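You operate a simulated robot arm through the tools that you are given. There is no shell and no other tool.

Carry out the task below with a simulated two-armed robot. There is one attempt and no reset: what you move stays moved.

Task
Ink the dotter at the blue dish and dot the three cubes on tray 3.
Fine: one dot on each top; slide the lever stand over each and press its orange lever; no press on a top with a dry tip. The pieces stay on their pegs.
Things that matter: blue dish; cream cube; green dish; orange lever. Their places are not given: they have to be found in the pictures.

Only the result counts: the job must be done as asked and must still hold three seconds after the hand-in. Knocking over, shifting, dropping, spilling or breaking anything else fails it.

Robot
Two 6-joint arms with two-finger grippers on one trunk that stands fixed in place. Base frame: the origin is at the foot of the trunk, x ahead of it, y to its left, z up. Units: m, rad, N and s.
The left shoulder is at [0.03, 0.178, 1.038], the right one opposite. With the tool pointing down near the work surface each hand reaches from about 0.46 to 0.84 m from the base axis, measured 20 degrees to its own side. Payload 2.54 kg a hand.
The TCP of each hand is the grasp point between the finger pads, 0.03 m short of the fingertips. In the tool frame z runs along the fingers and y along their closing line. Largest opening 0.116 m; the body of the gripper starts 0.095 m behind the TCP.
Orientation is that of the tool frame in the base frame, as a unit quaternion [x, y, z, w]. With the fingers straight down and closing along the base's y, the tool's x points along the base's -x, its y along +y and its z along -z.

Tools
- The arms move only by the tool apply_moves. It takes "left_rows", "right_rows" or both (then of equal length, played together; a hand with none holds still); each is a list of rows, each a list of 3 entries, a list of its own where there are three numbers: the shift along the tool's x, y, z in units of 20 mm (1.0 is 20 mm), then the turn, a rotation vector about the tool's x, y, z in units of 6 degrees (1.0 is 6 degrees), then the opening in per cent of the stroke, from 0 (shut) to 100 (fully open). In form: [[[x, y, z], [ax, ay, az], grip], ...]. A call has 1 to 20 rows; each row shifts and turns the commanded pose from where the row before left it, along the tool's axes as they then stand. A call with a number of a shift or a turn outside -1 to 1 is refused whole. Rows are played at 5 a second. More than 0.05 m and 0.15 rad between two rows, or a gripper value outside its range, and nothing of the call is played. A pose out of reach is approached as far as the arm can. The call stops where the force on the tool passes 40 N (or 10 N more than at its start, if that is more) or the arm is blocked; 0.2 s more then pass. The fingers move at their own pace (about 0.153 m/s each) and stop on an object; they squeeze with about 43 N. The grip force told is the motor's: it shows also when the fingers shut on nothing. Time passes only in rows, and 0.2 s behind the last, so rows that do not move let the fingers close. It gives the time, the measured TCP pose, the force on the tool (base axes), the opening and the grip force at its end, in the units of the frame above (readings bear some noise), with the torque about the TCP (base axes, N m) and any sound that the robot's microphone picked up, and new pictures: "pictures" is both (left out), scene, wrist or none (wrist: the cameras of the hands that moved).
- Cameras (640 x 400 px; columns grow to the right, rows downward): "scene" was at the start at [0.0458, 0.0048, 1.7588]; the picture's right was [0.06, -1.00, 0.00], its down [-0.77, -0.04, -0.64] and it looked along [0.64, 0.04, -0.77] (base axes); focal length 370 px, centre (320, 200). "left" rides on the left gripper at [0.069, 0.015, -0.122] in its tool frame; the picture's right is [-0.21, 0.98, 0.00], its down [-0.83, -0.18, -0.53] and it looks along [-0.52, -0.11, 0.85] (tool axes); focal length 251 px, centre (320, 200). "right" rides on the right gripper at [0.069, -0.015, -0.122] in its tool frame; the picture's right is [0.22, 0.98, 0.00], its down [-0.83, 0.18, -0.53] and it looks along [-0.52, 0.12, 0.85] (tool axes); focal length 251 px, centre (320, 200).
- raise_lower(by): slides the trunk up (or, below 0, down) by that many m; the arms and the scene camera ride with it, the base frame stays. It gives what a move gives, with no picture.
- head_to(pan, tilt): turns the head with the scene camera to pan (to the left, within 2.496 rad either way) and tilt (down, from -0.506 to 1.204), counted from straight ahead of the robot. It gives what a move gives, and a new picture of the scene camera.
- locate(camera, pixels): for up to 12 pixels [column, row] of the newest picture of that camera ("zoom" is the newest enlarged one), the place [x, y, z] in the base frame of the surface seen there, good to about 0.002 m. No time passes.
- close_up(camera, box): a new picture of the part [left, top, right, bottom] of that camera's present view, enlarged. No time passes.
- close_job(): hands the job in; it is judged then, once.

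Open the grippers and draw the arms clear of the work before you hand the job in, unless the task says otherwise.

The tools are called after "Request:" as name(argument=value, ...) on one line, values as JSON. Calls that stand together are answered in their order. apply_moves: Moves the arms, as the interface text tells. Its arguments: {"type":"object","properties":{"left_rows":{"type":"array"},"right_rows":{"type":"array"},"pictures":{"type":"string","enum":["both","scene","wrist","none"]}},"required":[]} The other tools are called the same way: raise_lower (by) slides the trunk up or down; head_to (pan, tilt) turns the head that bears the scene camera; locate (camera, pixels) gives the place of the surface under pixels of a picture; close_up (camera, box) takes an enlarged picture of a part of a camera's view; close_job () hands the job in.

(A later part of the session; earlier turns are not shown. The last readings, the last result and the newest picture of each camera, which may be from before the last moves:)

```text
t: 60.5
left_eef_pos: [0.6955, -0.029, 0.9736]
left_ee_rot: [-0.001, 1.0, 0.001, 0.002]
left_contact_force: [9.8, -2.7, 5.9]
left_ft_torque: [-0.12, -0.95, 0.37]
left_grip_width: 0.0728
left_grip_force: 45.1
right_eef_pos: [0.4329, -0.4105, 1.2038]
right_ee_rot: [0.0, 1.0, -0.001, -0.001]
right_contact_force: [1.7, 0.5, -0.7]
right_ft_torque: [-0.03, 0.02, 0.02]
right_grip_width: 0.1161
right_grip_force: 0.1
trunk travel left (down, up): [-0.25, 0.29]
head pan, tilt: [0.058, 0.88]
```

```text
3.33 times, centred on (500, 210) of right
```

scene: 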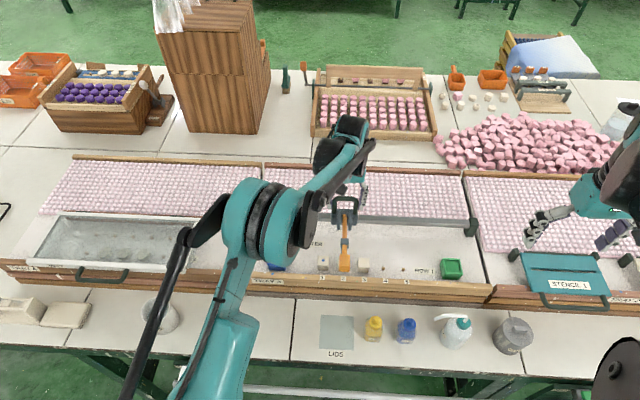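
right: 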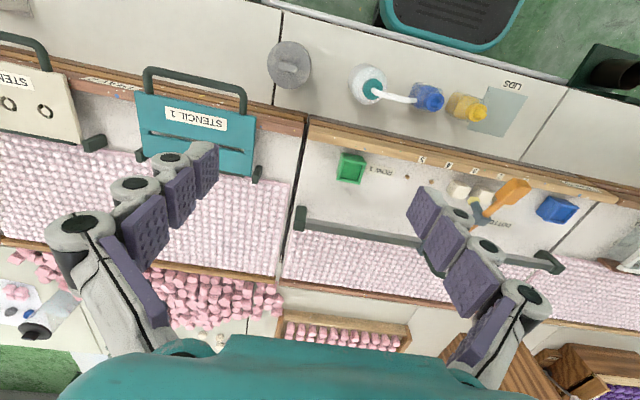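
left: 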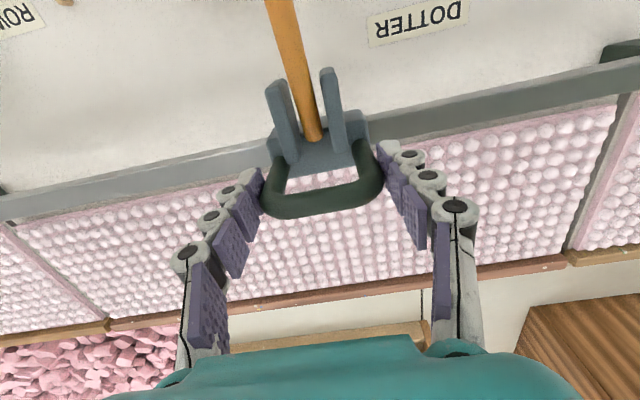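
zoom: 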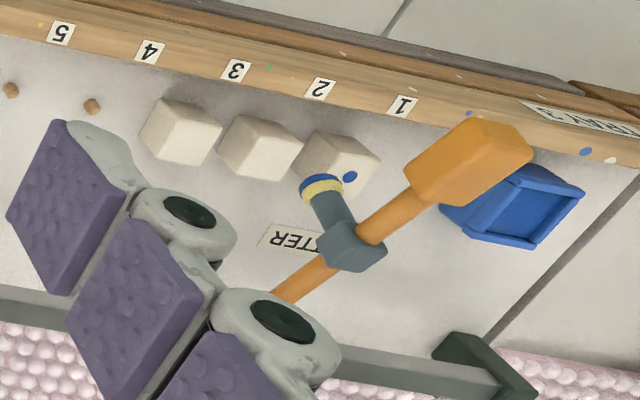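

Lever y≈-0.028, cube 2 centre ≈-0.0287: aligned. I release, lift, and go back over the knob with fingers shut.

Request:
apply_moves(left_rows=[[[0, 0, 0], [0, 0, 0], 80], [[0, 0, 0], [0, 0, 0], 100], [[0, 0, -0.917], [0, 0, 0], 100], [[0, 0, -0.917], [0, 0, 0], 100], [[0, 0, -0.917], [0, 0, 0], 100], [[0, 0, -0.917], [0, 0, 0], 100], [[0, 0, -0.917], [0, 0, 0], 100], [[0, 0, -0.917], [0, 0, 0], 100], [[0.95, 0, 0], [0, 0, 0], 60], [[0.95, 0, 0], [0, 0, 0], 30], [[0.95, 0, 0], [0, 0, 0], 0], [[0.95, 0, 0], [0, 0, 0], 0], [[0.95, 0, 0], [0, 0, 0], 0], [[0.95, 0, 0], [0, 0, 0], 0], [[0.95, 0, 0], [0, 0, 0], 0], [[0.95, 0, 0], [0, 0, 0], 0], [[0.95, 0, 0], [0, 0, 0], 0], [[0.95, 0, 0], [0, 0, 0], 0], [[0.95, 0, 0], [0, 0, 0], 0], [[0, 0, 0], [0, 0, 0], 0]], pictures="both")

Request:
close_up(camera="scene", box=[290, 190, 410, 290])

Request:
close_up(camera="right", box=[420, 150, 580, 270])

```text
t: 64.7
left_eef_pos: [0.4891, -0.0272, 1.0828]
left_ee_rot: [0.0, 1.0, 0.001, 0.002]
left_contact_force: [0.1, -0.4, -1.3]
left_ft_torque: [-0.03, -0.04, 0.02]
left_grip_width: 0.0
left_grip_force: 28.8
right_eef_pos: [0.4342, -0.4107, 1.2038]
right_ee_rot: [-0.001, 1.0, 0.0, -0.001]
right_contact_force: [0.3, 0.1, -0.1]
right_ft_torque: [-0.01, 0.01, -0.02]
right_grip_width: 0.1158
right_grip_force: 0.1
trunk travel left (down, up): [-0.25, 0.29]
head pan, tilt: [0.058, 0.88]
```

scene: 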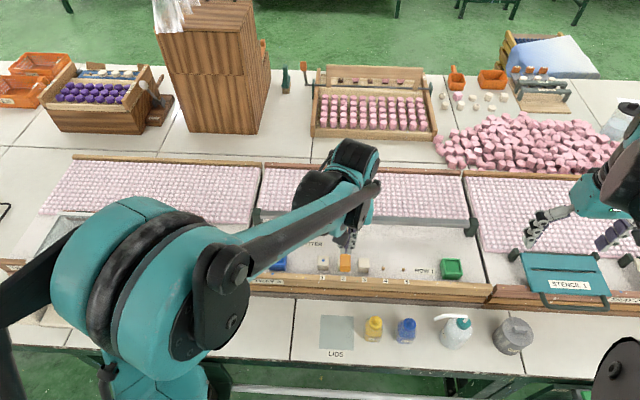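
left: 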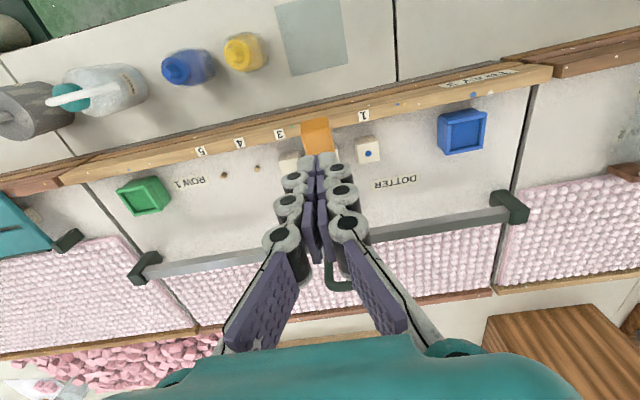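

```text
4.00 times, centred on (350, 240) of scene
```

zoom: 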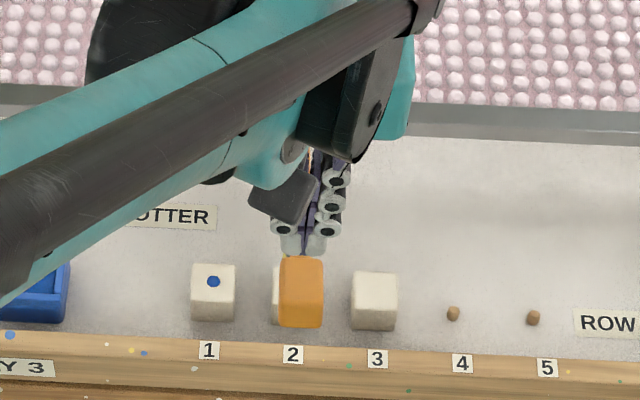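

```text
3.33 times, centred on (500, 210) of right
```

zoom: 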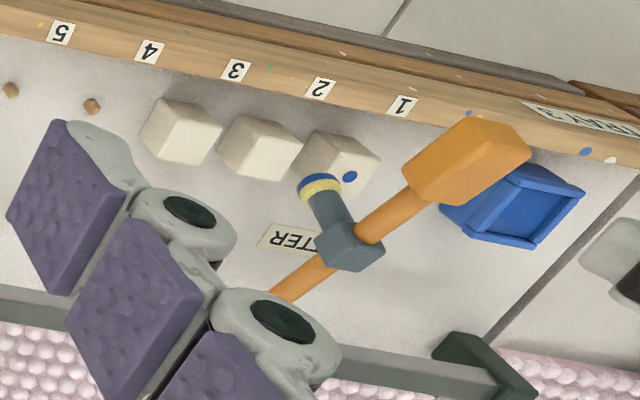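

Tip is blue, knob beneath the shut fingers. I press down to TCP z≈0.971, just before contact.

Request:
apply_moves(left_rows=[[[0.08, -0.04, 0.85], [0, 0, 0], 0], [[0, 0, 0.85], [0, 0, 0], 0], [[0, 0, 0.85], [0, 0, 0], 0], [[0, 0, 0.85], [0, 0, 0], 0], [[0, 0, 0.547], [0, 0, 0], 0], [[0, 0, 0.547], [0, 0, 0], 0], [[0, 0, 0.547], [0, 0, 0], 0], [[0, 0, 0.45], [0, 0, 0], 0]], pictures="both")

Request:
close_up(camera="right", box=[420, 150, 580, 270])

```text
t: 66.5
left_eef_pos: [0.4837, -0.029, 0.975]
left_ee_rot: [-0.001, 1.0, 0.001, 0.002]
left_contact_force: [-1.2, 0.5, 3.6]
left_ft_torque: [0.01, 0.08, 0.03]
left_grip_width: 0.0059
left_grip_force: 27.9
right_eef_pos: [0.4345, -0.411, 1.2045]
right_ee_rot: [-0.001, 1.0, 0.0, 0.001]
right_contact_force: [0.9, 0.3, 0.8]
right_ft_torque: [-0.02, 0.01, -0.02]
right_grip_width: 0.116
right_grip_force: 0.1
trunk travel left (down, up): [-0.25, 0.29]
head pan, tilt: [0.058, 0.88]
```

scene: 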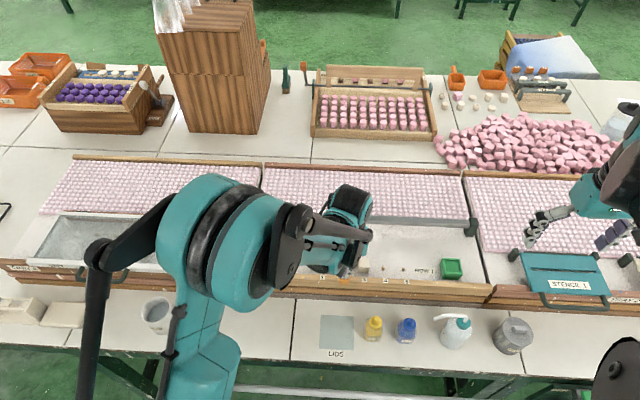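
left: 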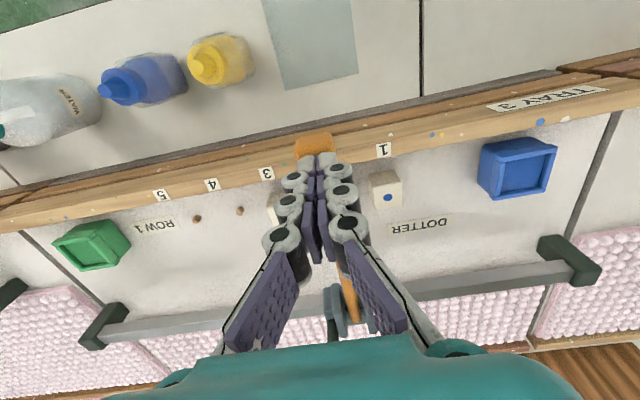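

```text
3.33 times, centred on (500, 210) of right
```

zoom: 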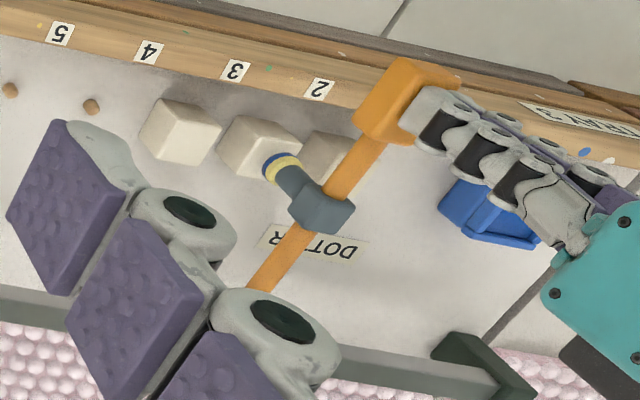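

The tip is above cube 2's top at right zoom (280,165), 3.6 N. I go on in small steps toward contact near z 0.965.

Request:
apply_moves(left_rows=[[[0, 0, 0.1], [0, 0, 0], 0], [[0, 0, 0.1], [0, 0, 0], 0], [[0, 0, 0.1], [0, 0, 0], 0], [[0, 0, 0.075], [0, 0, 0], 0], [[0, 0, 0.075], [0, 0, 0], 0]], pictures="none")

```text
t: 67.7
left_eef_pos: [0.486, -0.0286, 0.9655]
left_ee_rot: [-0.001, 1.0, 0.001, 0.001]
left_contact_force: [-1.6, -1.3, 4.7]
left_ft_torque: [-0.04, 0.02, 0.0]
left_grip_width: 0.006
left_grip_force: 28.4
right_eef_pos: [0.4336, -0.4104, 1.2047]
right_ee_rot: [0.0, 1.0, -0.001, -0.001]
right_contact_force: [0.1, 0.2, -0.6]
right_ft_torque: [-0.04, 0.0, -0.02]
right_grip_width: 0.116
right_grip_force: 0.0
trunk travel left (down, up): [-0.25, 0.29]
head pan, tilt: [0.058, 0.88]
```

Still only 4.7 N; I press a few more small steps to firm contact.

Request:
apply_moves(left_rows=[[[0, 0, 0.06], [0, 0, 0], 0], [[0, 0, 0.06], [0, 0, 0], 0], [[0, 0, 0.04], [0, 0, 0], 0]], pictures="none")

```text
t: 68.5
left_eef_pos: [0.4846, -0.028, 0.9627]
left_ee_rot: [-0.001, 1.0, 0.001, 0.005]
left_contact_force: [-1.3, -1.2, 28.6]
left_ft_torque: [-0.05, -0.26, 0.03]
left_grip_width: 0.0061
left_grip_force: 28.6
right_eef_pos: [0.4313, -0.4093, 1.205]
right_ee_rot: [-0.001, 1.0, 0.0, 0.001]
right_contact_force: [-0.7, -0.3, 0.0]
right_ft_torque: [0.02, -0.01, 0.0]
right_grip_width: 0.116
right_grip_force: 0.1
trunk travel left (down, up): [-0.25, 0.29]
head pan, tilt: [0.058, 0.88]
stopped in row 3 (left hand): the force on the tool passed its limit at 42 N (the readings are from after the stop); the commanded pose is now the measured one
```

Contact made (28–42 N). I lift off, move forward open above the hoop, and check the dot.

Request:
apply_moves(left_rows=[[[0, 0, -0.3], [0, 0, 0], 0], [[0, 0, -0.6], [0, 0, 0], 0], [[0, 0, -1], [0, 0, 0], 0], [[0, 0, -1], [0, 0, 0], 0], [[0, 0, -1], [0, 0, 0], 0], [[0, 0, -1], [0, 0, 0], 0], [[0, 0, -1], [0, 0, 0], 0], [[-0.9677, 0, 0], [0, 0, 0], 100], [[-0.9677, 0, 0], [0, 0, 0], 100], [[-0.9677, 0, 0], [0, 0, 0], 100], [[-0.9677, 0, 0], [0, 0, 0], 100], [[-0.9677, 0, 0], [0, 0, 0], 100], [[-0.9677, 0, 0], [0, 0, 0], 100], [[-0.9677, 0, 0], [0, 0, 0], 100], [[-0.9677, 0, 0], [0, 0, 0], 100], [[-0.9677, 0, 0], [0, 0, 0], 100], [[-0.9677, 0, 0], [0, 0, 0], 100], [[-0.9, 0, 0], [0, 0, 0], 100], [[0, 0, 0], [0, 0, 0], 100]], pictures="both")

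Request:
close_up(camera="right", box=[420, 150, 580, 270])

Request:
close_up(camera="scene", box=[270, 190, 390, 290])

Request:
locate(camera="zoom", pixels=[[378, 115], [378, 150], [378, 208], [379, 268]])

```text
t: 72.5
left_eef_pos: [0.6967, -0.0268, 1.0827]
left_ee_rot: [-0.001, 1.0, 0.001, 0.003]
left_contact_force: [-0.1, 0.0, 0.2]
left_ft_torque: [-0.02, 0.01, 0.02]
left_grip_width: 0.116
left_grip_force: 0.1
right_eef_pos: [0.4308, -0.4106, 1.2061]
right_ee_rot: [-0.001, 1.0, 0.0, 0.001]
right_contact_force: [0.4, 0.6, 0.0]
right_ft_torque: [0.02, -0.01, -0.02]
right_grip_width: 0.1159
right_grip_force: 0.1
trunk travel left (down, up): [-0.25, 0.29]
head pan, tilt: [0.058, 0.88]
```

scene: 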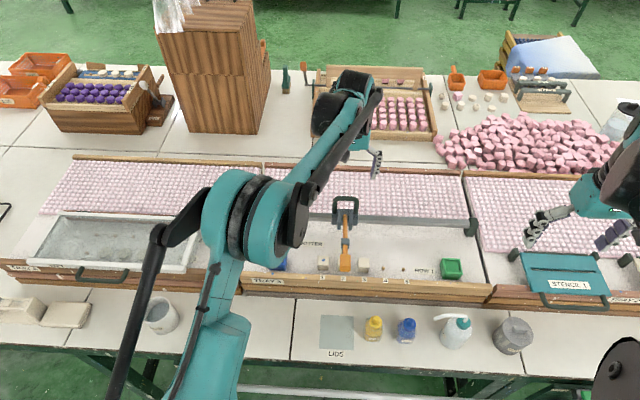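
left: 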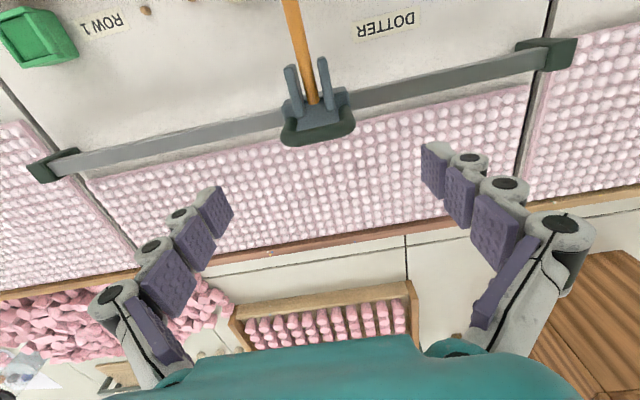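

```text
3.33 times, centred on (500, 210) of right
```

zoom: 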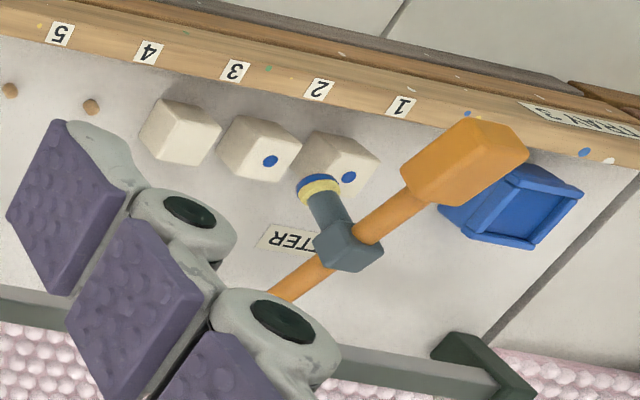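

```text
4.00 times, centred on (330, 240) of scene
```

zoom: 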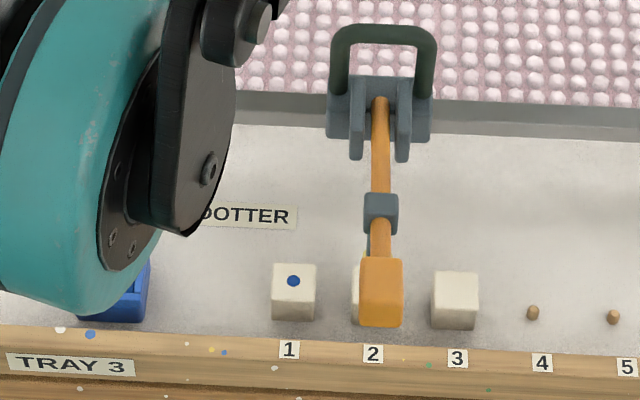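

```text
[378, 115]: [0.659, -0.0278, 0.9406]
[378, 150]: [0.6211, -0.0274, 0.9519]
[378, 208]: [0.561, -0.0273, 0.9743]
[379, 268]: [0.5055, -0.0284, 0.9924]
```

Cube 2 now bears one blue dot (right zoom (270,162)). I re-ink for cube 3: lower on the hoop, grip and slide +0.176 m to the blue dish.

Request:
apply_moves(left_rows=[[[0, 0, 0.905], [0, 0, 0], 100], [[0, 0, 0.905], [0, 0, 0], 100], [[0, 0, 0.905], [0, 0, 0], 100], [[0, 0, 0.905], [0, 0, 0], 100], [[0, 0, 0.905], [0, 0, 0], 100], [[0, 0, 0.905], [0, 0, 0], 100], [[0, 0, 0], [0, 0, 0], 0], [[0, 0, 0], [0, 0, 0], 0], [[0, 0, 0], [0, 0, 0], 0], [[0, 0.978, 0], [0, 0, 0], 0], [[0, 0.978, 0], [0, 0, 0], 0], [[0, 0.978, 0], [0, 0, 0], 0], [[0, 0.978, 0], [0, 0, 0], 0], [[0, 0.978, 0], [0, 0, 0], 0], [[0, 0.978, 0], [0, 0, 0], 0], [[0, 0.978, 0], [0, 0, 0], 0], [[0, 0.978, 0], [0, 0, 0], 0], [[0, 0.978, 0], [0, 0, 0], 0], [[0, 0, 0], [0, 0, 0], 0]], pictures="scene")

Request:
close_up(camera="scene", box=[230, 190, 350, 290])

Request:
locate(camera="zoom", pixels=[[287, 100], [262, 190], [245, 260], [225, 270]])

```text
t: 76.5
left_eef_pos: [0.6982, 0.1501, 0.9711]
left_ee_rot: [-0.001, 1.0, 0.001, 0.002]
left_contact_force: [-0.5, 1.0, -13.1]
left_ft_torque: [-0.14, 0.16, -0.06]
left_grip_width: 0.0728
left_grip_force: 45.2
right_eef_pos: [0.4339, -0.4092, 1.2038]
right_ee_rot: [-0.002, 1.0, -0.001, -0.001]
right_contact_force: [-0.2, -0.6, -0.1]
right_ft_torque: [0.01, -0.05, 0.02]
right_grip_width: 0.1162
right_grip_force: 0.1
trunk travel left (down, up): [-0.25, 0.29]
head pan, tilt: [0.058, 0.88]
```

scene: 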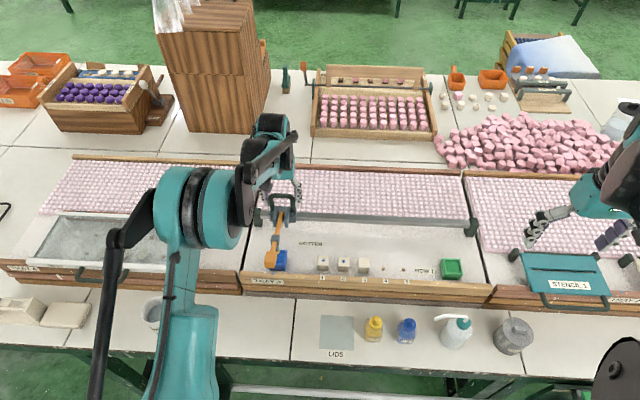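

```text
4.00 times, centred on (290, 240) of scene
```

zoom: 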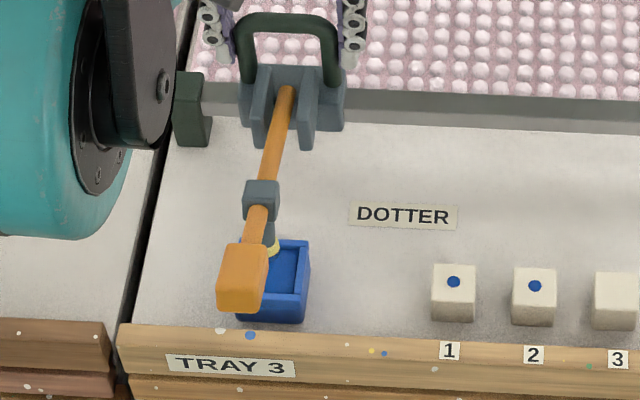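

```text
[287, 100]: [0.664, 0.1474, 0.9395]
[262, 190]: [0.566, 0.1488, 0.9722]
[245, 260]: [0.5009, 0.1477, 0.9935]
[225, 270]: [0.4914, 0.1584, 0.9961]
```

Two dots are centred on cubes 1 and 2, and the lever is over the blue dish (y≈0.148). I release, lift, and go back over the knob with fingers shut.

Request:
apply_moves(left_rows=[[[0, 0, 0], [0, 0, 0], 80], [[0, 0, 0], [0, 0, 0], 100], [[0, 0, -0.93], [0, 0, 0], 100], [[0, 0, -0.93], [0, 0, 0], 100], [[0, 0, -0.93], [0, 0, 0], 100], [[0, 0, -0.93], [0, 0, 0], 100], [[0, 0, -0.93], [0, 0, 0], 100], [[0, 0, -0.93], [0, 0, 0], 100], [[0.957, 0, 0], [0, 0, 0], 60], [[0.957, 0, 0], [0, 0, 0], 30], [[0.957, 0, 0], [0, 0, 0], 0], [[0.957, 0, 0], [0, 0, 0], 0], [[0.957, 0, 0], [0, 0, 0], 0], [[0.957, 0, 0], [0, 0, 0], 0], [[0.957, 0, 0], [0, 0, 0], 0], [[0.957, 0, 0], [0, 0, 0], 0], [[0.957, 0, 0], [0, 0, 0], 0], [[0.957, 0, 0], [0, 0, 0], 0], [[0.957, 0, 0], [0, 0, 0], 0], [[0, 0, 0], [0, 0, 0], 0]], pictures="both")

```text
t: 80.7
left_eef_pos: [0.4857, 0.1473, 1.0832]
left_ee_rot: [-0.001, 1.0, 0.002, 0.003]
left_contact_force: [0.2, 0.2, -0.6]
left_ft_torque: [-0.01, 0.03, 0.0]
left_grip_width: 0.0
left_grip_force: 28.6
right_eef_pos: [0.4336, -0.409, 1.2051]
right_ee_rot: [-0.001, 1.0, -0.001, 0.001]
right_contact_force: [-0.2, -0.5, -0.5]
right_ft_torque: [0.04, 0.0, 0.04]
right_grip_width: 0.1162
right_grip_force: 0.1
trunk travel left (down, up): [-0.25, 0.29]
head pan, tilt: [0.058, 0.88]
```

scene: 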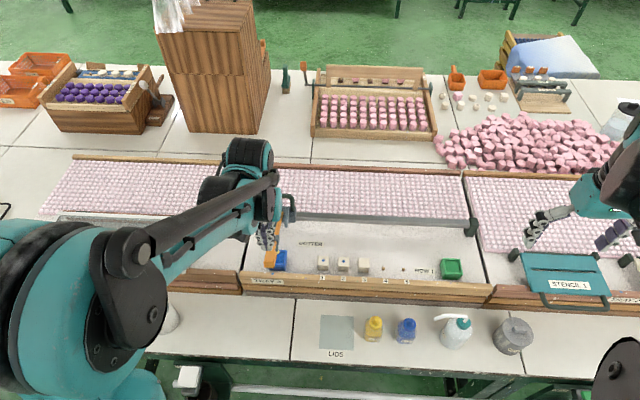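
left: 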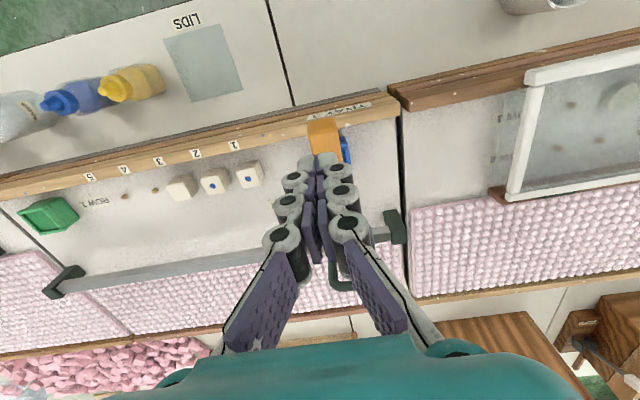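

The shut fingers are over the knob (321,135). I press down to about z 0.971 and then by 1.5 mm steps into the ink.

Request:
apply_moves(left_rows=[[[0, 0.03, 0.85], [0, 0, 0], 0], [[0, 0, 0.85], [0, 0, 0], 0], [[0, 0, 0.85], [0, 0, 0], 0], [[0, 0, 0.85], [0, 0, 0], 0], [[0, 0, 0.55], [0, 0, 0], 0], [[0, 0, 0.55], [0, 0, 0], 0], [[0, 0, 0.55], [0, 0, 0], 0], [[0, 0, 0.55], [0, 0, 0], 0], [[0, 0, 0.075], [0, 0, 0], 0], [[0, 0, 0.075], [0, 0, 0], 0], [[0, 0, 0.05], [0, 0, 0], 0]], pictures="none")

Request:
close_up(camera="right", box=[440, 150, 600, 270])

```text
t: 83.1
left_eef_pos: [0.4886, 0.1476, 0.9669]
left_ee_rot: [-0.001, 1.0, 0.002, 0.004]
left_contact_force: [9.0, -0.2, 22.4]
left_ft_torque: [-0.05, -0.06, 0.01]
left_grip_width: 0.0061
left_grip_force: 28.5
right_eef_pos: [0.4337, -0.4101, 1.2053]
right_ee_rot: [0.001, 1.0, -0.001, 0.0]
right_contact_force: [0.1, 1.3, 0.8]
right_ft_torque: [0.01, 0.01, 0.03]
right_grip_width: 0.1159
right_grip_force: 0.0
trunk travel left (down, up): [-0.25, 0.29]
head pan, tilt: [0.058, 0.88]
```

```text
3.33 times, centred on (520, 210) of right
```

zoom: 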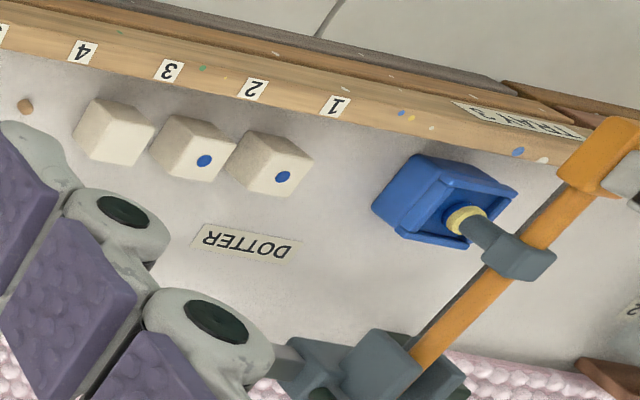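

The tip is pressed into the ink (22 N). I lift off and go forward open above the hoop.

Request:
apply_moves(left_rows=[[[0, 0, -0.3], [0, 0, 0], 0], [[0, 0, -0.6], [0, 0, 0], 0], [[0, 0, -0.95], [0, 0, 0], 0], [[0, 0, -1], [0, 0, 0], 0], [[0, 0, -1], [0, 0, 0], 0], [[0, 0, -1], [0, 0, 0], 0], [[0, 0, -1], [0, 0, 0], 0], [[-0.956, 0, 0], [0, 0, 0], 100], [[-0.956, 0, 0], [0, 0, 0], 100], [[-0.956, 0, 0], [0, 0, 0], 100], [[-0.956, 0, 0], [0, 0, 0], 100], [[-0.956, 0, 0], [0, 0, 0], 100], [[-0.956, 0, 0], [0, 0, 0], 100], [[-0.956, 0, 0], [0, 0, 0], 100], [[-0.956, 0, 0], [0, 0, 0], 100], [[-0.956, 0, 0], [0, 0, 0], 100], [[-0.956, 0, 0], [0, 0, 0], 100], [[-0.956, 0, 0], [0, 0, 0], 100], [[0, 0, 0], [0, 0, 0], 100]], pictures="both")

Request:
close_up(camera="right", box=[440, 150, 600, 270])

Request:
close_up(camera="scene", box=[230, 190, 350, 290])

Request:
locate(camera="zoom", pixels=[[287, 100], [262, 190], [245, 260], [225, 270]])

```text
t: 87.1
left_eef_pos: [0.6972, 0.1479, 1.0885]
left_ee_rot: [-0.001, 1.0, 0.002, 0.004]
left_contact_force: [0.5, -0.6, 0.3]
left_ft_torque: [-0.02, -0.03, 0.0]
left_grip_width: 0.116
left_grip_force: 0.1
right_eef_pos: [0.4326, -0.4101, 1.2059]
right_ee_rot: [0.0, 1.0, 0.0, 0.001]
right_contact_force: [-0.7, 0.4, 0.4]
right_ft_torque: [0.02, -0.03, -0.03]
right_grip_width: 0.1161
right_grip_force: 0.0
trunk travel left (down, up): [-0.25, 0.29]
head pan, tilt: [0.058, 0.88]
```

scene: 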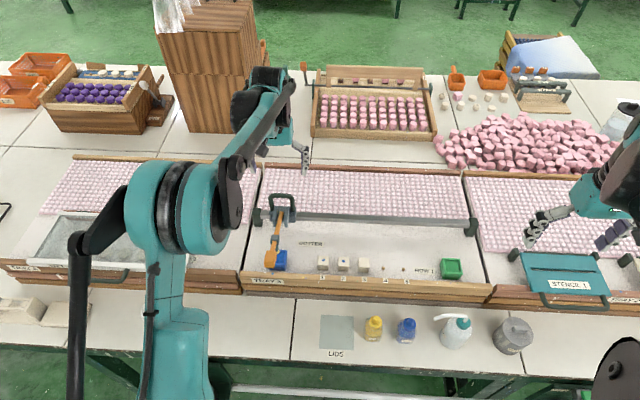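
left: 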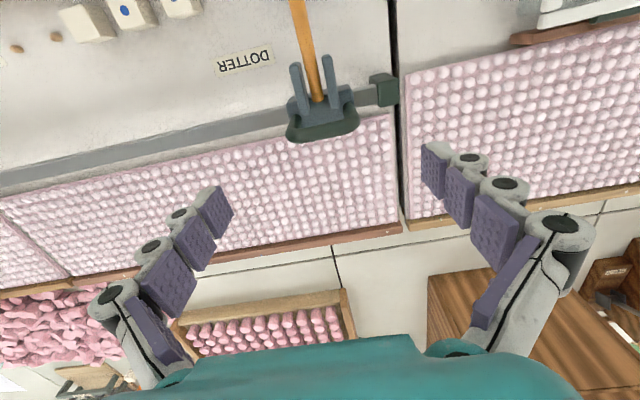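

```text
3.33 times, centred on (520, 210) of right
```

zoom: 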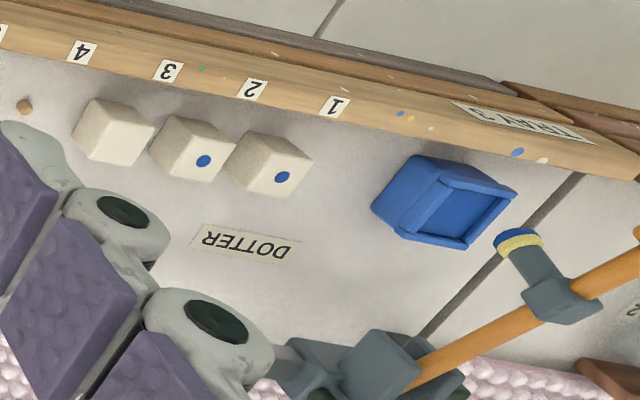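

```text
4.00 times, centred on (290, 240) of scene
```

zoom: 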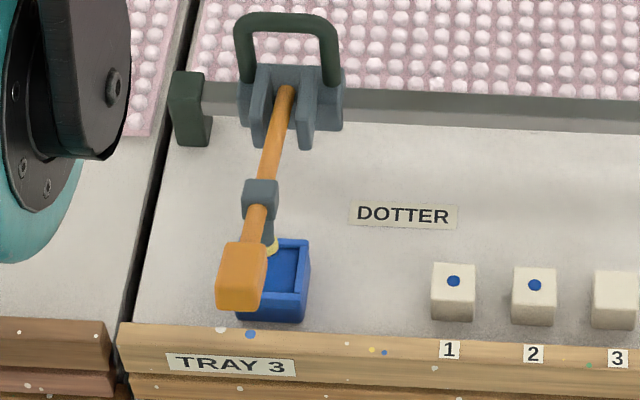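

```text
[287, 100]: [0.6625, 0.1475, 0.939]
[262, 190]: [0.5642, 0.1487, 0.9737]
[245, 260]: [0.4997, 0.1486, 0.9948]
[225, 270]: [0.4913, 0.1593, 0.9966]
```

The tip is freshly inked, lever at y≈0.148. I lower, grip the hoop and slide most of the way (-0.194 m) to cube 3.

Request:
apply_moves(left_rows=[[[0, 0, 0.95], [0, 0, 0], 100], [[0, 0, 0.95], [0, 0, 0], 100], [[0, 0, 0.95], [0, 0, 0], 100], [[0, 0, 0.95], [0, 0, 0], 100], [[0, 0, 0.95], [0, 0, 0], 100], [[0, 0, 0.95], [0, 0, 0], 100], [[0, 0, 0], [0, 0, 0], 0], [[0, 0, 0], [0, 0, 0], 0], [[0, 0, 0], [0, 0, 0], 0], [[0, -0.97, 0], [0, 0, 0], 0], [[0, -0.97, 0], [0, 0, 0], 0], [[0, -0.97, 0], [0, 0, 0], 0], [[0, -0.97, 0], [0, 0, 0], 0], [[0, -0.97, 0], [0, 0, 0], 0], [[0, -0.97, 0], [0, 0, 0], 0], [[0, -0.97, 0], [0, 0, 0], 0], [[0, -0.97, 0], [0, 0, 0], 0], [[0, -0.97, 0], [0, 0, 0], 0], [[0, -0.97, 0], [0, 0, 0], 0], [[0, 0, 0], [0, 0, 0], 0]], pictures="scene")

Request:
close_up(camera="scene", box=[290, 190, 410, 290])

```text
t: 91.3
left_eef_pos: [0.6973, -0.0454, 0.97]
left_ee_rot: [0.0, 1.0, 0.002, 0.002]
left_contact_force: [-5.5, -0.3, 2.6]
left_ft_torque: [0.49, -0.04, 0.27]
left_grip_width: 0.0731
left_grip_force: 44.8
right_eef_pos: [0.4316, -0.4093, 1.2044]
right_ee_rot: [0.001, 1.0, 0.0, 0.0]
right_contact_force: [0.5, -0.3, 0.8]
right_ft_torque: [-0.01, -0.01, 0.0]
right_grip_width: 0.1161
right_grip_force: 0.2
trunk travel left (down, up): [-0.25, 0.29]
head pan, tilt: [0.058, 0.88]
```

scene: 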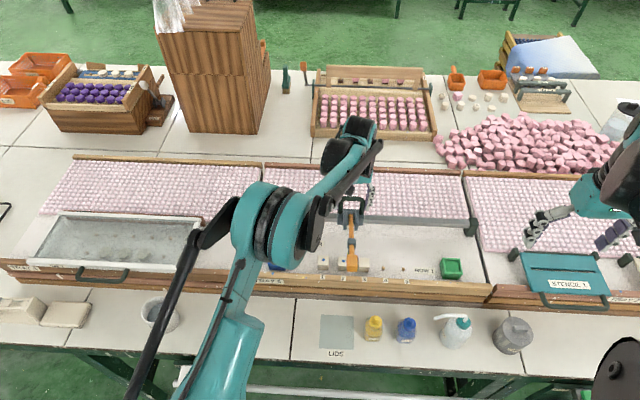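

```text
4.00 times, centred on (350, 240) of scene
```

zoom: 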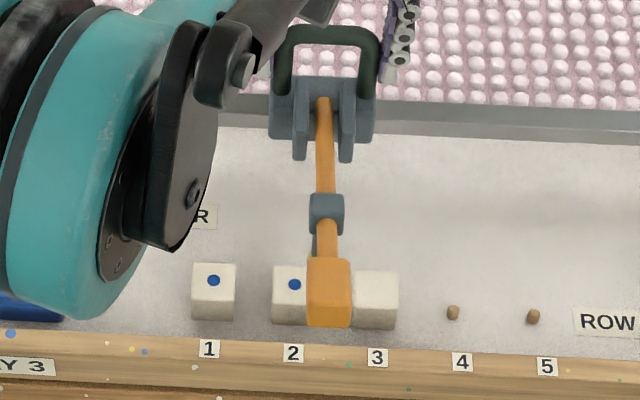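

I measure the lever's present y and cube 3's top edges in this zoom to set the last slide.

Request:
locate(camera="zoom", pixels=[[324, 115], [325, 150], [326, 208], [311, 210], [343, 210], [328, 270], [309, 280], [349, 280], [396, 276], [396, 298], [370, 285], [375, 272]])

```text
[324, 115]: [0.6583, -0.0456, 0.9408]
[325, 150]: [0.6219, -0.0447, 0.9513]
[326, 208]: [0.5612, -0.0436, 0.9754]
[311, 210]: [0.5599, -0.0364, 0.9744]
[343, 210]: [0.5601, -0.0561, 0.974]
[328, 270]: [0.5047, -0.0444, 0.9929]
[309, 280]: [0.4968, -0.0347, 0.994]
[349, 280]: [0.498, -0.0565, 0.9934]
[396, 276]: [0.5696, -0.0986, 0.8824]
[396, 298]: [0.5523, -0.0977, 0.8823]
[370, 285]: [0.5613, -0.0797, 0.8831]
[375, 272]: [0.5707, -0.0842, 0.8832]
```

Lever at y≈-0.0458, cube 3 spans -0.0693..-0.0982 (centre -0.0838). I slide the last -0.038 m and check.

Request:
apply_moves(left_rows=[[[0, -0.63, 0], [0, 0, 0], 0], [[0, -0.63, 0], [0, 0, 0], 0], [[0, -0.64, 0], [0, 0, 0], 0], [[0, 0, 0], [0, 0, 0], 0]], pictures="scene")

Request:
close_up(camera="scene", box=[310, 190, 430, 290])

Request:
close_up(camera="right", box=[400, 140, 560, 260])

```text
t: 92.5
left_eef_pos: [0.6983, -0.0839, 0.9702]
left_ee_rot: [-0.001, 1.0, 0.0, 0.001]
left_contact_force: [-5.1, -2.3, -9.9]
left_ft_torque: [0.31, -0.56, 0.29]
left_grip_width: 0.073
left_grip_force: 45.3
right_eef_pos: [0.4334, -0.4102, 1.2048]
right_ee_rot: [-0.001, 1.0, 0.001, 0.0]
right_contact_force: [0.2, 0.9, 0.3]
right_ft_torque: [0.02, -0.02, -0.02]
right_grip_width: 0.116
right_grip_force: 0.0
trunk travel left (down, up): [-0.25, 0.29]
head pan, tilt: [0.058, 0.88]
stopped in row 4 (left hand): the force on the tool passed its limit at 40 N (the readings are from after the stop); the commanded pose is now the measured one
```

scene: 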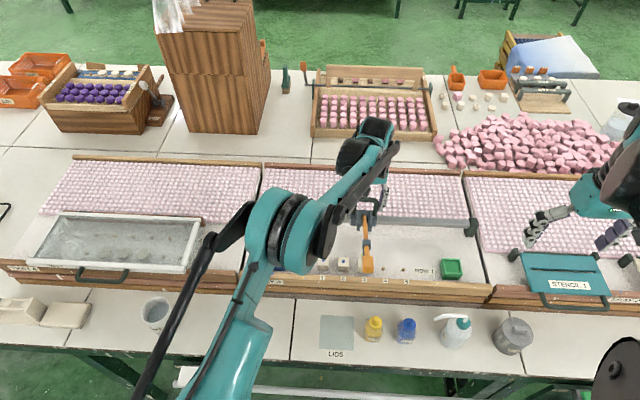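

```text
4.00 times, centred on (370, 240) of scene
```

zoom: 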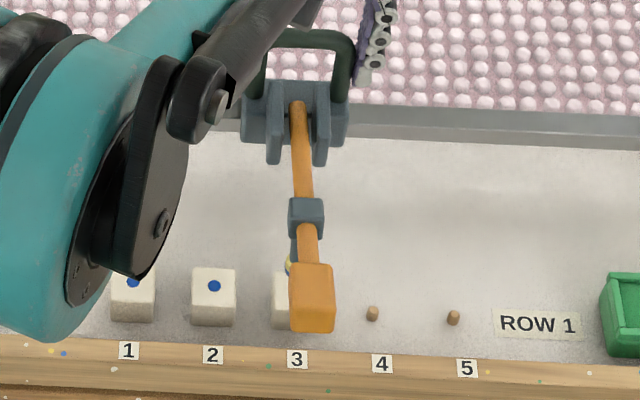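

```text
3.33 times, centred on (480, 200) of right
```

zoom: 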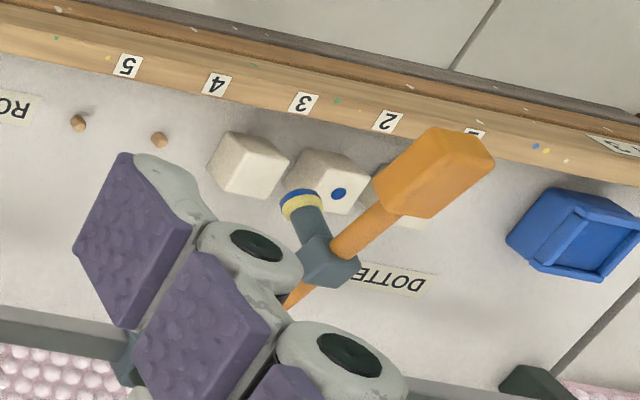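

The tip is blue and the stand sits at cube 3 (the force stop came as the slide ended). I measure the lever's y here.

Request:
close_up(camera="scene", box=[310, 190, 430, 290])

Request:
locate(camera="zoom", pixels=[[299, 120], [302, 150], [305, 210], [290, 215], [323, 215], [310, 270], [291, 285], [333, 285]])

```text
4.00 times, centred on (370, 240) of scene
```

zoom: 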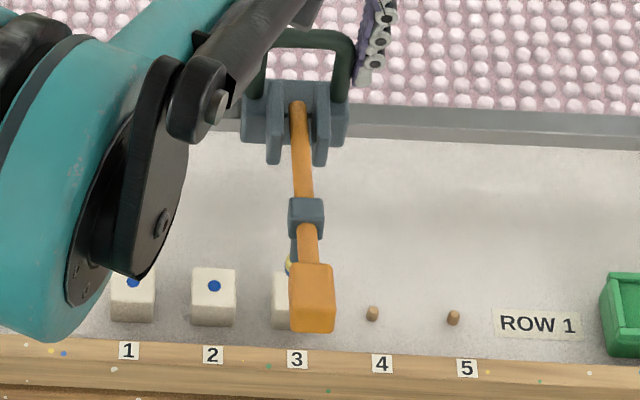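

```text
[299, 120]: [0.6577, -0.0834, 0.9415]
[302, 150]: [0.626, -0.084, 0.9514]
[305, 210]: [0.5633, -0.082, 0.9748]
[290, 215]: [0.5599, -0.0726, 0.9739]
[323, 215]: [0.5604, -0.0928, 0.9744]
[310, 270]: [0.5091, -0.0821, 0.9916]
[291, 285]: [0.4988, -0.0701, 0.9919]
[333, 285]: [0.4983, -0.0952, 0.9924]
```

Lever y≈-0.083 against cube centre -0.084: aligned. I release, rise to z≈1.046, then draw back over the knob while rising a little more, fingers shut.

Request:
apply_moves(left_rows=[[[0, 0, 0], [0, 0, 0], 80], [[0, 0, 0], [0, 0, 0], 100], [[0, 0, 0], [0, 0, 0], 100], [[0, 0, -0.96], [0, 0, 0], 100], [[0, 0, -0.96], [0, 0, 0], 100], [[0, 0, -0.96], [0, 0, 0], 100], [[0, 0, -0.96], [0, 0, 0], 100], [[0.955, 0, -0.3], [0, 0, 0], 60], [[0.955, 0, -0.3], [0, 0, 0], 30], [[0.955, 0, -0.3], [0, 0, 0], 0], [[0.955, 0, -0.3], [0, 0, 0], 0], [[0.955, 0, -0.3], [0, 0, 0], 0], [[0.955, 0, 0], [0, 0, 0], 0], [[0.955, 0, 0], [0, 0, 0], 0], [[0.955, 0, 0], [0, 0, 0], 0], [[0.955, 0, 0], [0, 0, 0], 0], [[0.955, 0, 0], [0, 0, 0], 0], [[0.955, 0, 0], [0, 0, 0], 0], [[0, 0, 0], [0, 0, 0], 0]], pictures="both")

Request:
close_up(camera="scene", box=[310, 190, 430, 290])

Request:
close_up(camera="right", box=[400, 140, 560, 260])

```text
t: 96.5
left_eef_pos: [0.4894, -0.0832, 1.0775]
left_ee_rot: [0.0, 1.0, 0.002, 0.002]
left_contact_force: [0.3, 0.7, 0.0]
left_ft_torque: [0.01, 0.03, 0.01]
left_grip_width: 0.0
left_grip_force: 28.5
right_eef_pos: [0.4349, -0.4104, 1.2044]
right_ee_rot: [0.0, 1.0, 0.0, 0.0]
right_contact_force: [-0.2, -0.8, 0.3]
right_ft_torque: [0.02, 0.0, -0.02]
right_grip_width: 0.1161
right_grip_force: 0.1
trunk travel left (down, up): [-0.25, 0.29]
head pan, tilt: [0.058, 0.88]
```

scene: 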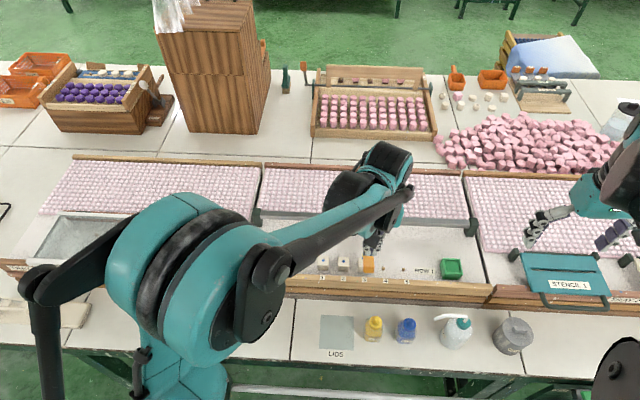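
left: 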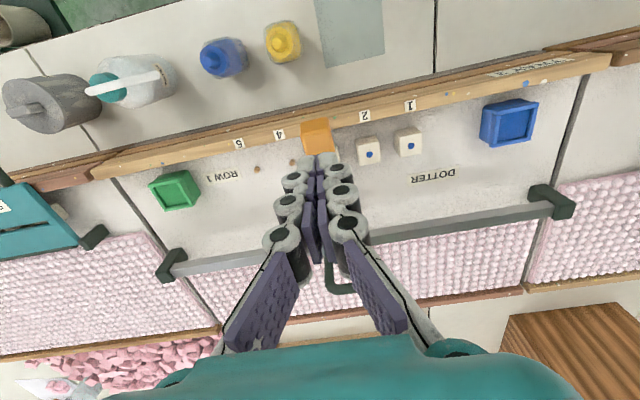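

```text
4.00 times, centred on (370, 240) of scene
```

zoom: 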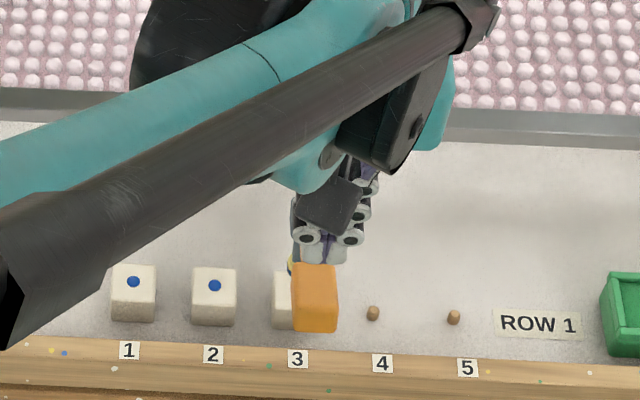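

```text
3.33 times, centred on (480, 200) of right
```

zoom: 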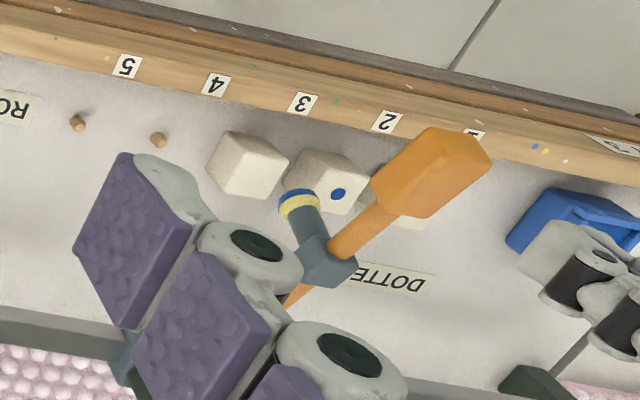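

The knob looks shifted by ~3 px in the zoom after release. I measure the lever again before pressing.

Request:
close_up(camera="scene", box=[350, 235, 390, 275])

Request:
locate(camera="zoom", pixels=[[150, 210], [270, 210], [210, 210], [130, 180], [120, 200], [155, 250], [290, 260]])

```text
10.00 times, centred on (370, 255) of scene
```

zoom: 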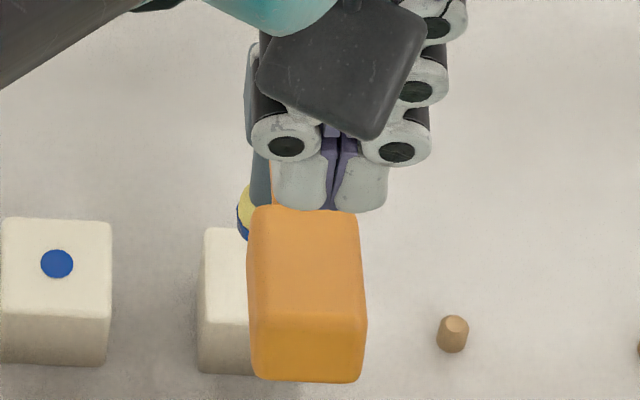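

```text
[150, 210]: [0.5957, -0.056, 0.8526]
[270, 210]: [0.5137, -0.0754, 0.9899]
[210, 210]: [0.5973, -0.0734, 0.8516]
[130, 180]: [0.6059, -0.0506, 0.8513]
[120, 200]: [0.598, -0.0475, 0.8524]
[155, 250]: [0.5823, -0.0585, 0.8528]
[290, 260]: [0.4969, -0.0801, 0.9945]
```

Request:
locate(camera="zoom", pixels=[[252, 270], [358, 270], [252, 240], [354, 240], [305, 270], [245, 210], [245, 235], [205, 240], [57, 264]])

```text
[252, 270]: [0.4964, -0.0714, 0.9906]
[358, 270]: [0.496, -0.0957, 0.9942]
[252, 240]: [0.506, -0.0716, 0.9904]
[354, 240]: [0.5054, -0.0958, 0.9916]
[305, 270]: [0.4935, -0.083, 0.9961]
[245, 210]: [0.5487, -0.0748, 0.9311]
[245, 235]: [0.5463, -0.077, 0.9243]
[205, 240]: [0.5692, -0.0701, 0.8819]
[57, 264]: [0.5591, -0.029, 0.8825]
```

The knob centre is at y≈-0.0836, cube 3 centre -0.0838: good. I press down to TCP z≈0.970.

Request:
apply_moves(left_rows=[[[0.1, 0, 0.85], [0, 0, 0], 0], [[0, 0, 0.85], [0, 0, 0], 0], [[0, 0, 0.85], [0, 0, 0], 0], [[0, 0, 0.85], [0, 0, 0], 0], [[0, 0, 0.5], [0, 0, 0], 0], [[0, 0, 0.5], [0, 0, 0], 0], [[0, 0, 0.5], [0, 0, 0], 0], [[0, 0, 0.45], [0, 0, 0], 0]], pictures="none")

Request:
close_up(camera="right", box=[400, 140, 560, 260])

```text
t: 98.3
left_eef_pos: [0.4863, -0.0832, 0.9713]
left_ee_rot: [0.0, 1.0, 0.001, 0.002]
left_contact_force: [-1.4, 0.2, 4.6]
left_ft_torque: [0.03, 0.07, -0.01]
left_grip_width: 0.006
left_grip_force: 28.8
right_eef_pos: [0.4327, -0.4096, 1.2046]
right_ee_rot: [-0.001, 1.0, 0.0, 0.0]
right_contact_force: [0.6, 0.8, 0.7]
right_ft_torque: [-0.01, 0.0, 0.0]
right_grip_width: 0.1164
right_grip_force: 0.1
trunk travel left (down, up): [-0.25, 0.29]
head pan, tilt: [0.058, 0.88]
```

```text
3.33 times, centred on (480, 200) of right
```

zoom: 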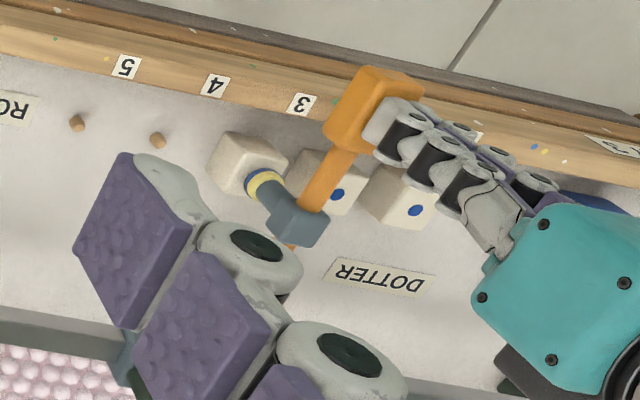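

The inked tip is just above cube 3 (right zoom (260,185)). I press on in small steps until firm contact.

Request:
apply_moves(left_rows=[[[0, 0, 0.075], [0, 0, 0], 0], [[0, 0, 0.075], [0, 0, 0], 0], [[0, 0, 0.075], [0, 0, 0], 0], [[0, 0, 0.06], [0, 0, 0], 0], [[0, 0, 0.05], [0, 0, 0], 0]], pictures="none")

```text
t: 99.5
left_eef_pos: [0.4874, -0.0832, 0.9643]
left_ee_rot: [0.0, 1.0, 0.001, 0.002]
left_contact_force: [1.5, -0.1, 22.8]
left_ft_torque: [-0.04, -0.28, -0.01]
left_grip_width: 0.0058
left_grip_force: 28.5
right_eef_pos: [0.4317, -0.4103, 1.205]
right_ee_rot: [-0.001, 1.0, 0.0, 0.001]
right_contact_force: [0.3, 0.5, -0.5]
right_ft_torque: [-0.04, 0.0, 0.0]
right_grip_width: 0.1162
right_grip_force: 0.1
trunk travel left (down, up): [-0.25, 0.29]
head pan, tilt: [0.058, 0.88]
```

Contact with 22.8 N at z 0.964. I lift straight off and look at the third dot.

Request:
apply_moves(left_rows=[[[0, 0, -0.3], [0, 0, 0], 0], [[0, 0, -0.6], [0, 0, 0], 0], [[0, 0, -1], [0, 0, 0], 0], [[0, 0, -1], [0, 0, 0], 0], [[0, 0, -1], [0, 0, 0], 0], [[0, 0, -1], [0, 0, 0], 0], [[0, 0, -1], [0, 0, 0], 0], [[0, 0, -1], [0, 0, 0], 0], [[0, 0, -1], [0, 0, 0], 0], [[0, 0, -1], [0, 0, 0], 0], [[0, 0, -1], [0, 0, 0], 0], [[0, 0, 0], [0, 0, 0], 0]], pictures="both")

Request:
close_up(camera="right", box=[400, 140, 560, 260])

```text
t: 102.1
left_eef_pos: [0.4868, -0.084, 1.162]
left_ee_rot: [0.001, 1.0, 0.001, 0.002]
left_contact_force: [-0.2, -0.1, 0.1]
left_ft_torque: [0.03, 0.04, 0.01]
left_grip_width: 0.0
left_grip_force: 28.4
right_eef_pos: [0.4337, -0.4097, 1.2041]
right_ee_rot: [-0.001, 1.0, 0.0, -0.002]
right_contact_force: [0.2, 0.2, 1.1]
right_ft_torque: [-0.01, 0.0, 0.03]
right_grip_width: 0.1159
right_grip_force: 0.1
trunk travel left (down, up): [-0.25, 0.29]
head pan, tilt: [0.058, 0.88]
```

scene: 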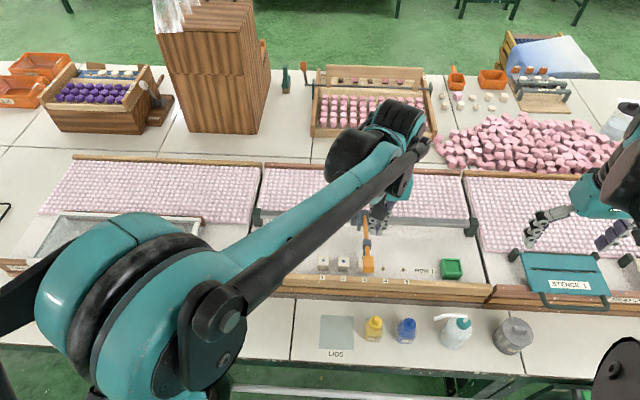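
left: 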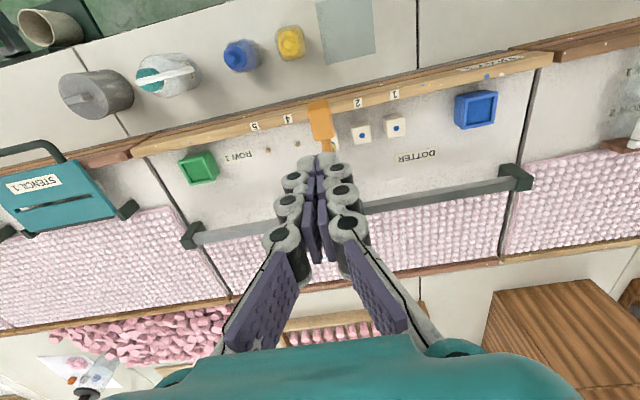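

```text
3.33 times, centred on (480, 200) of right
```

zoom: 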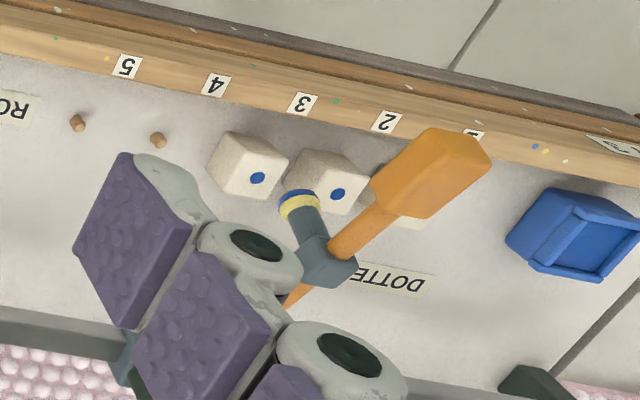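

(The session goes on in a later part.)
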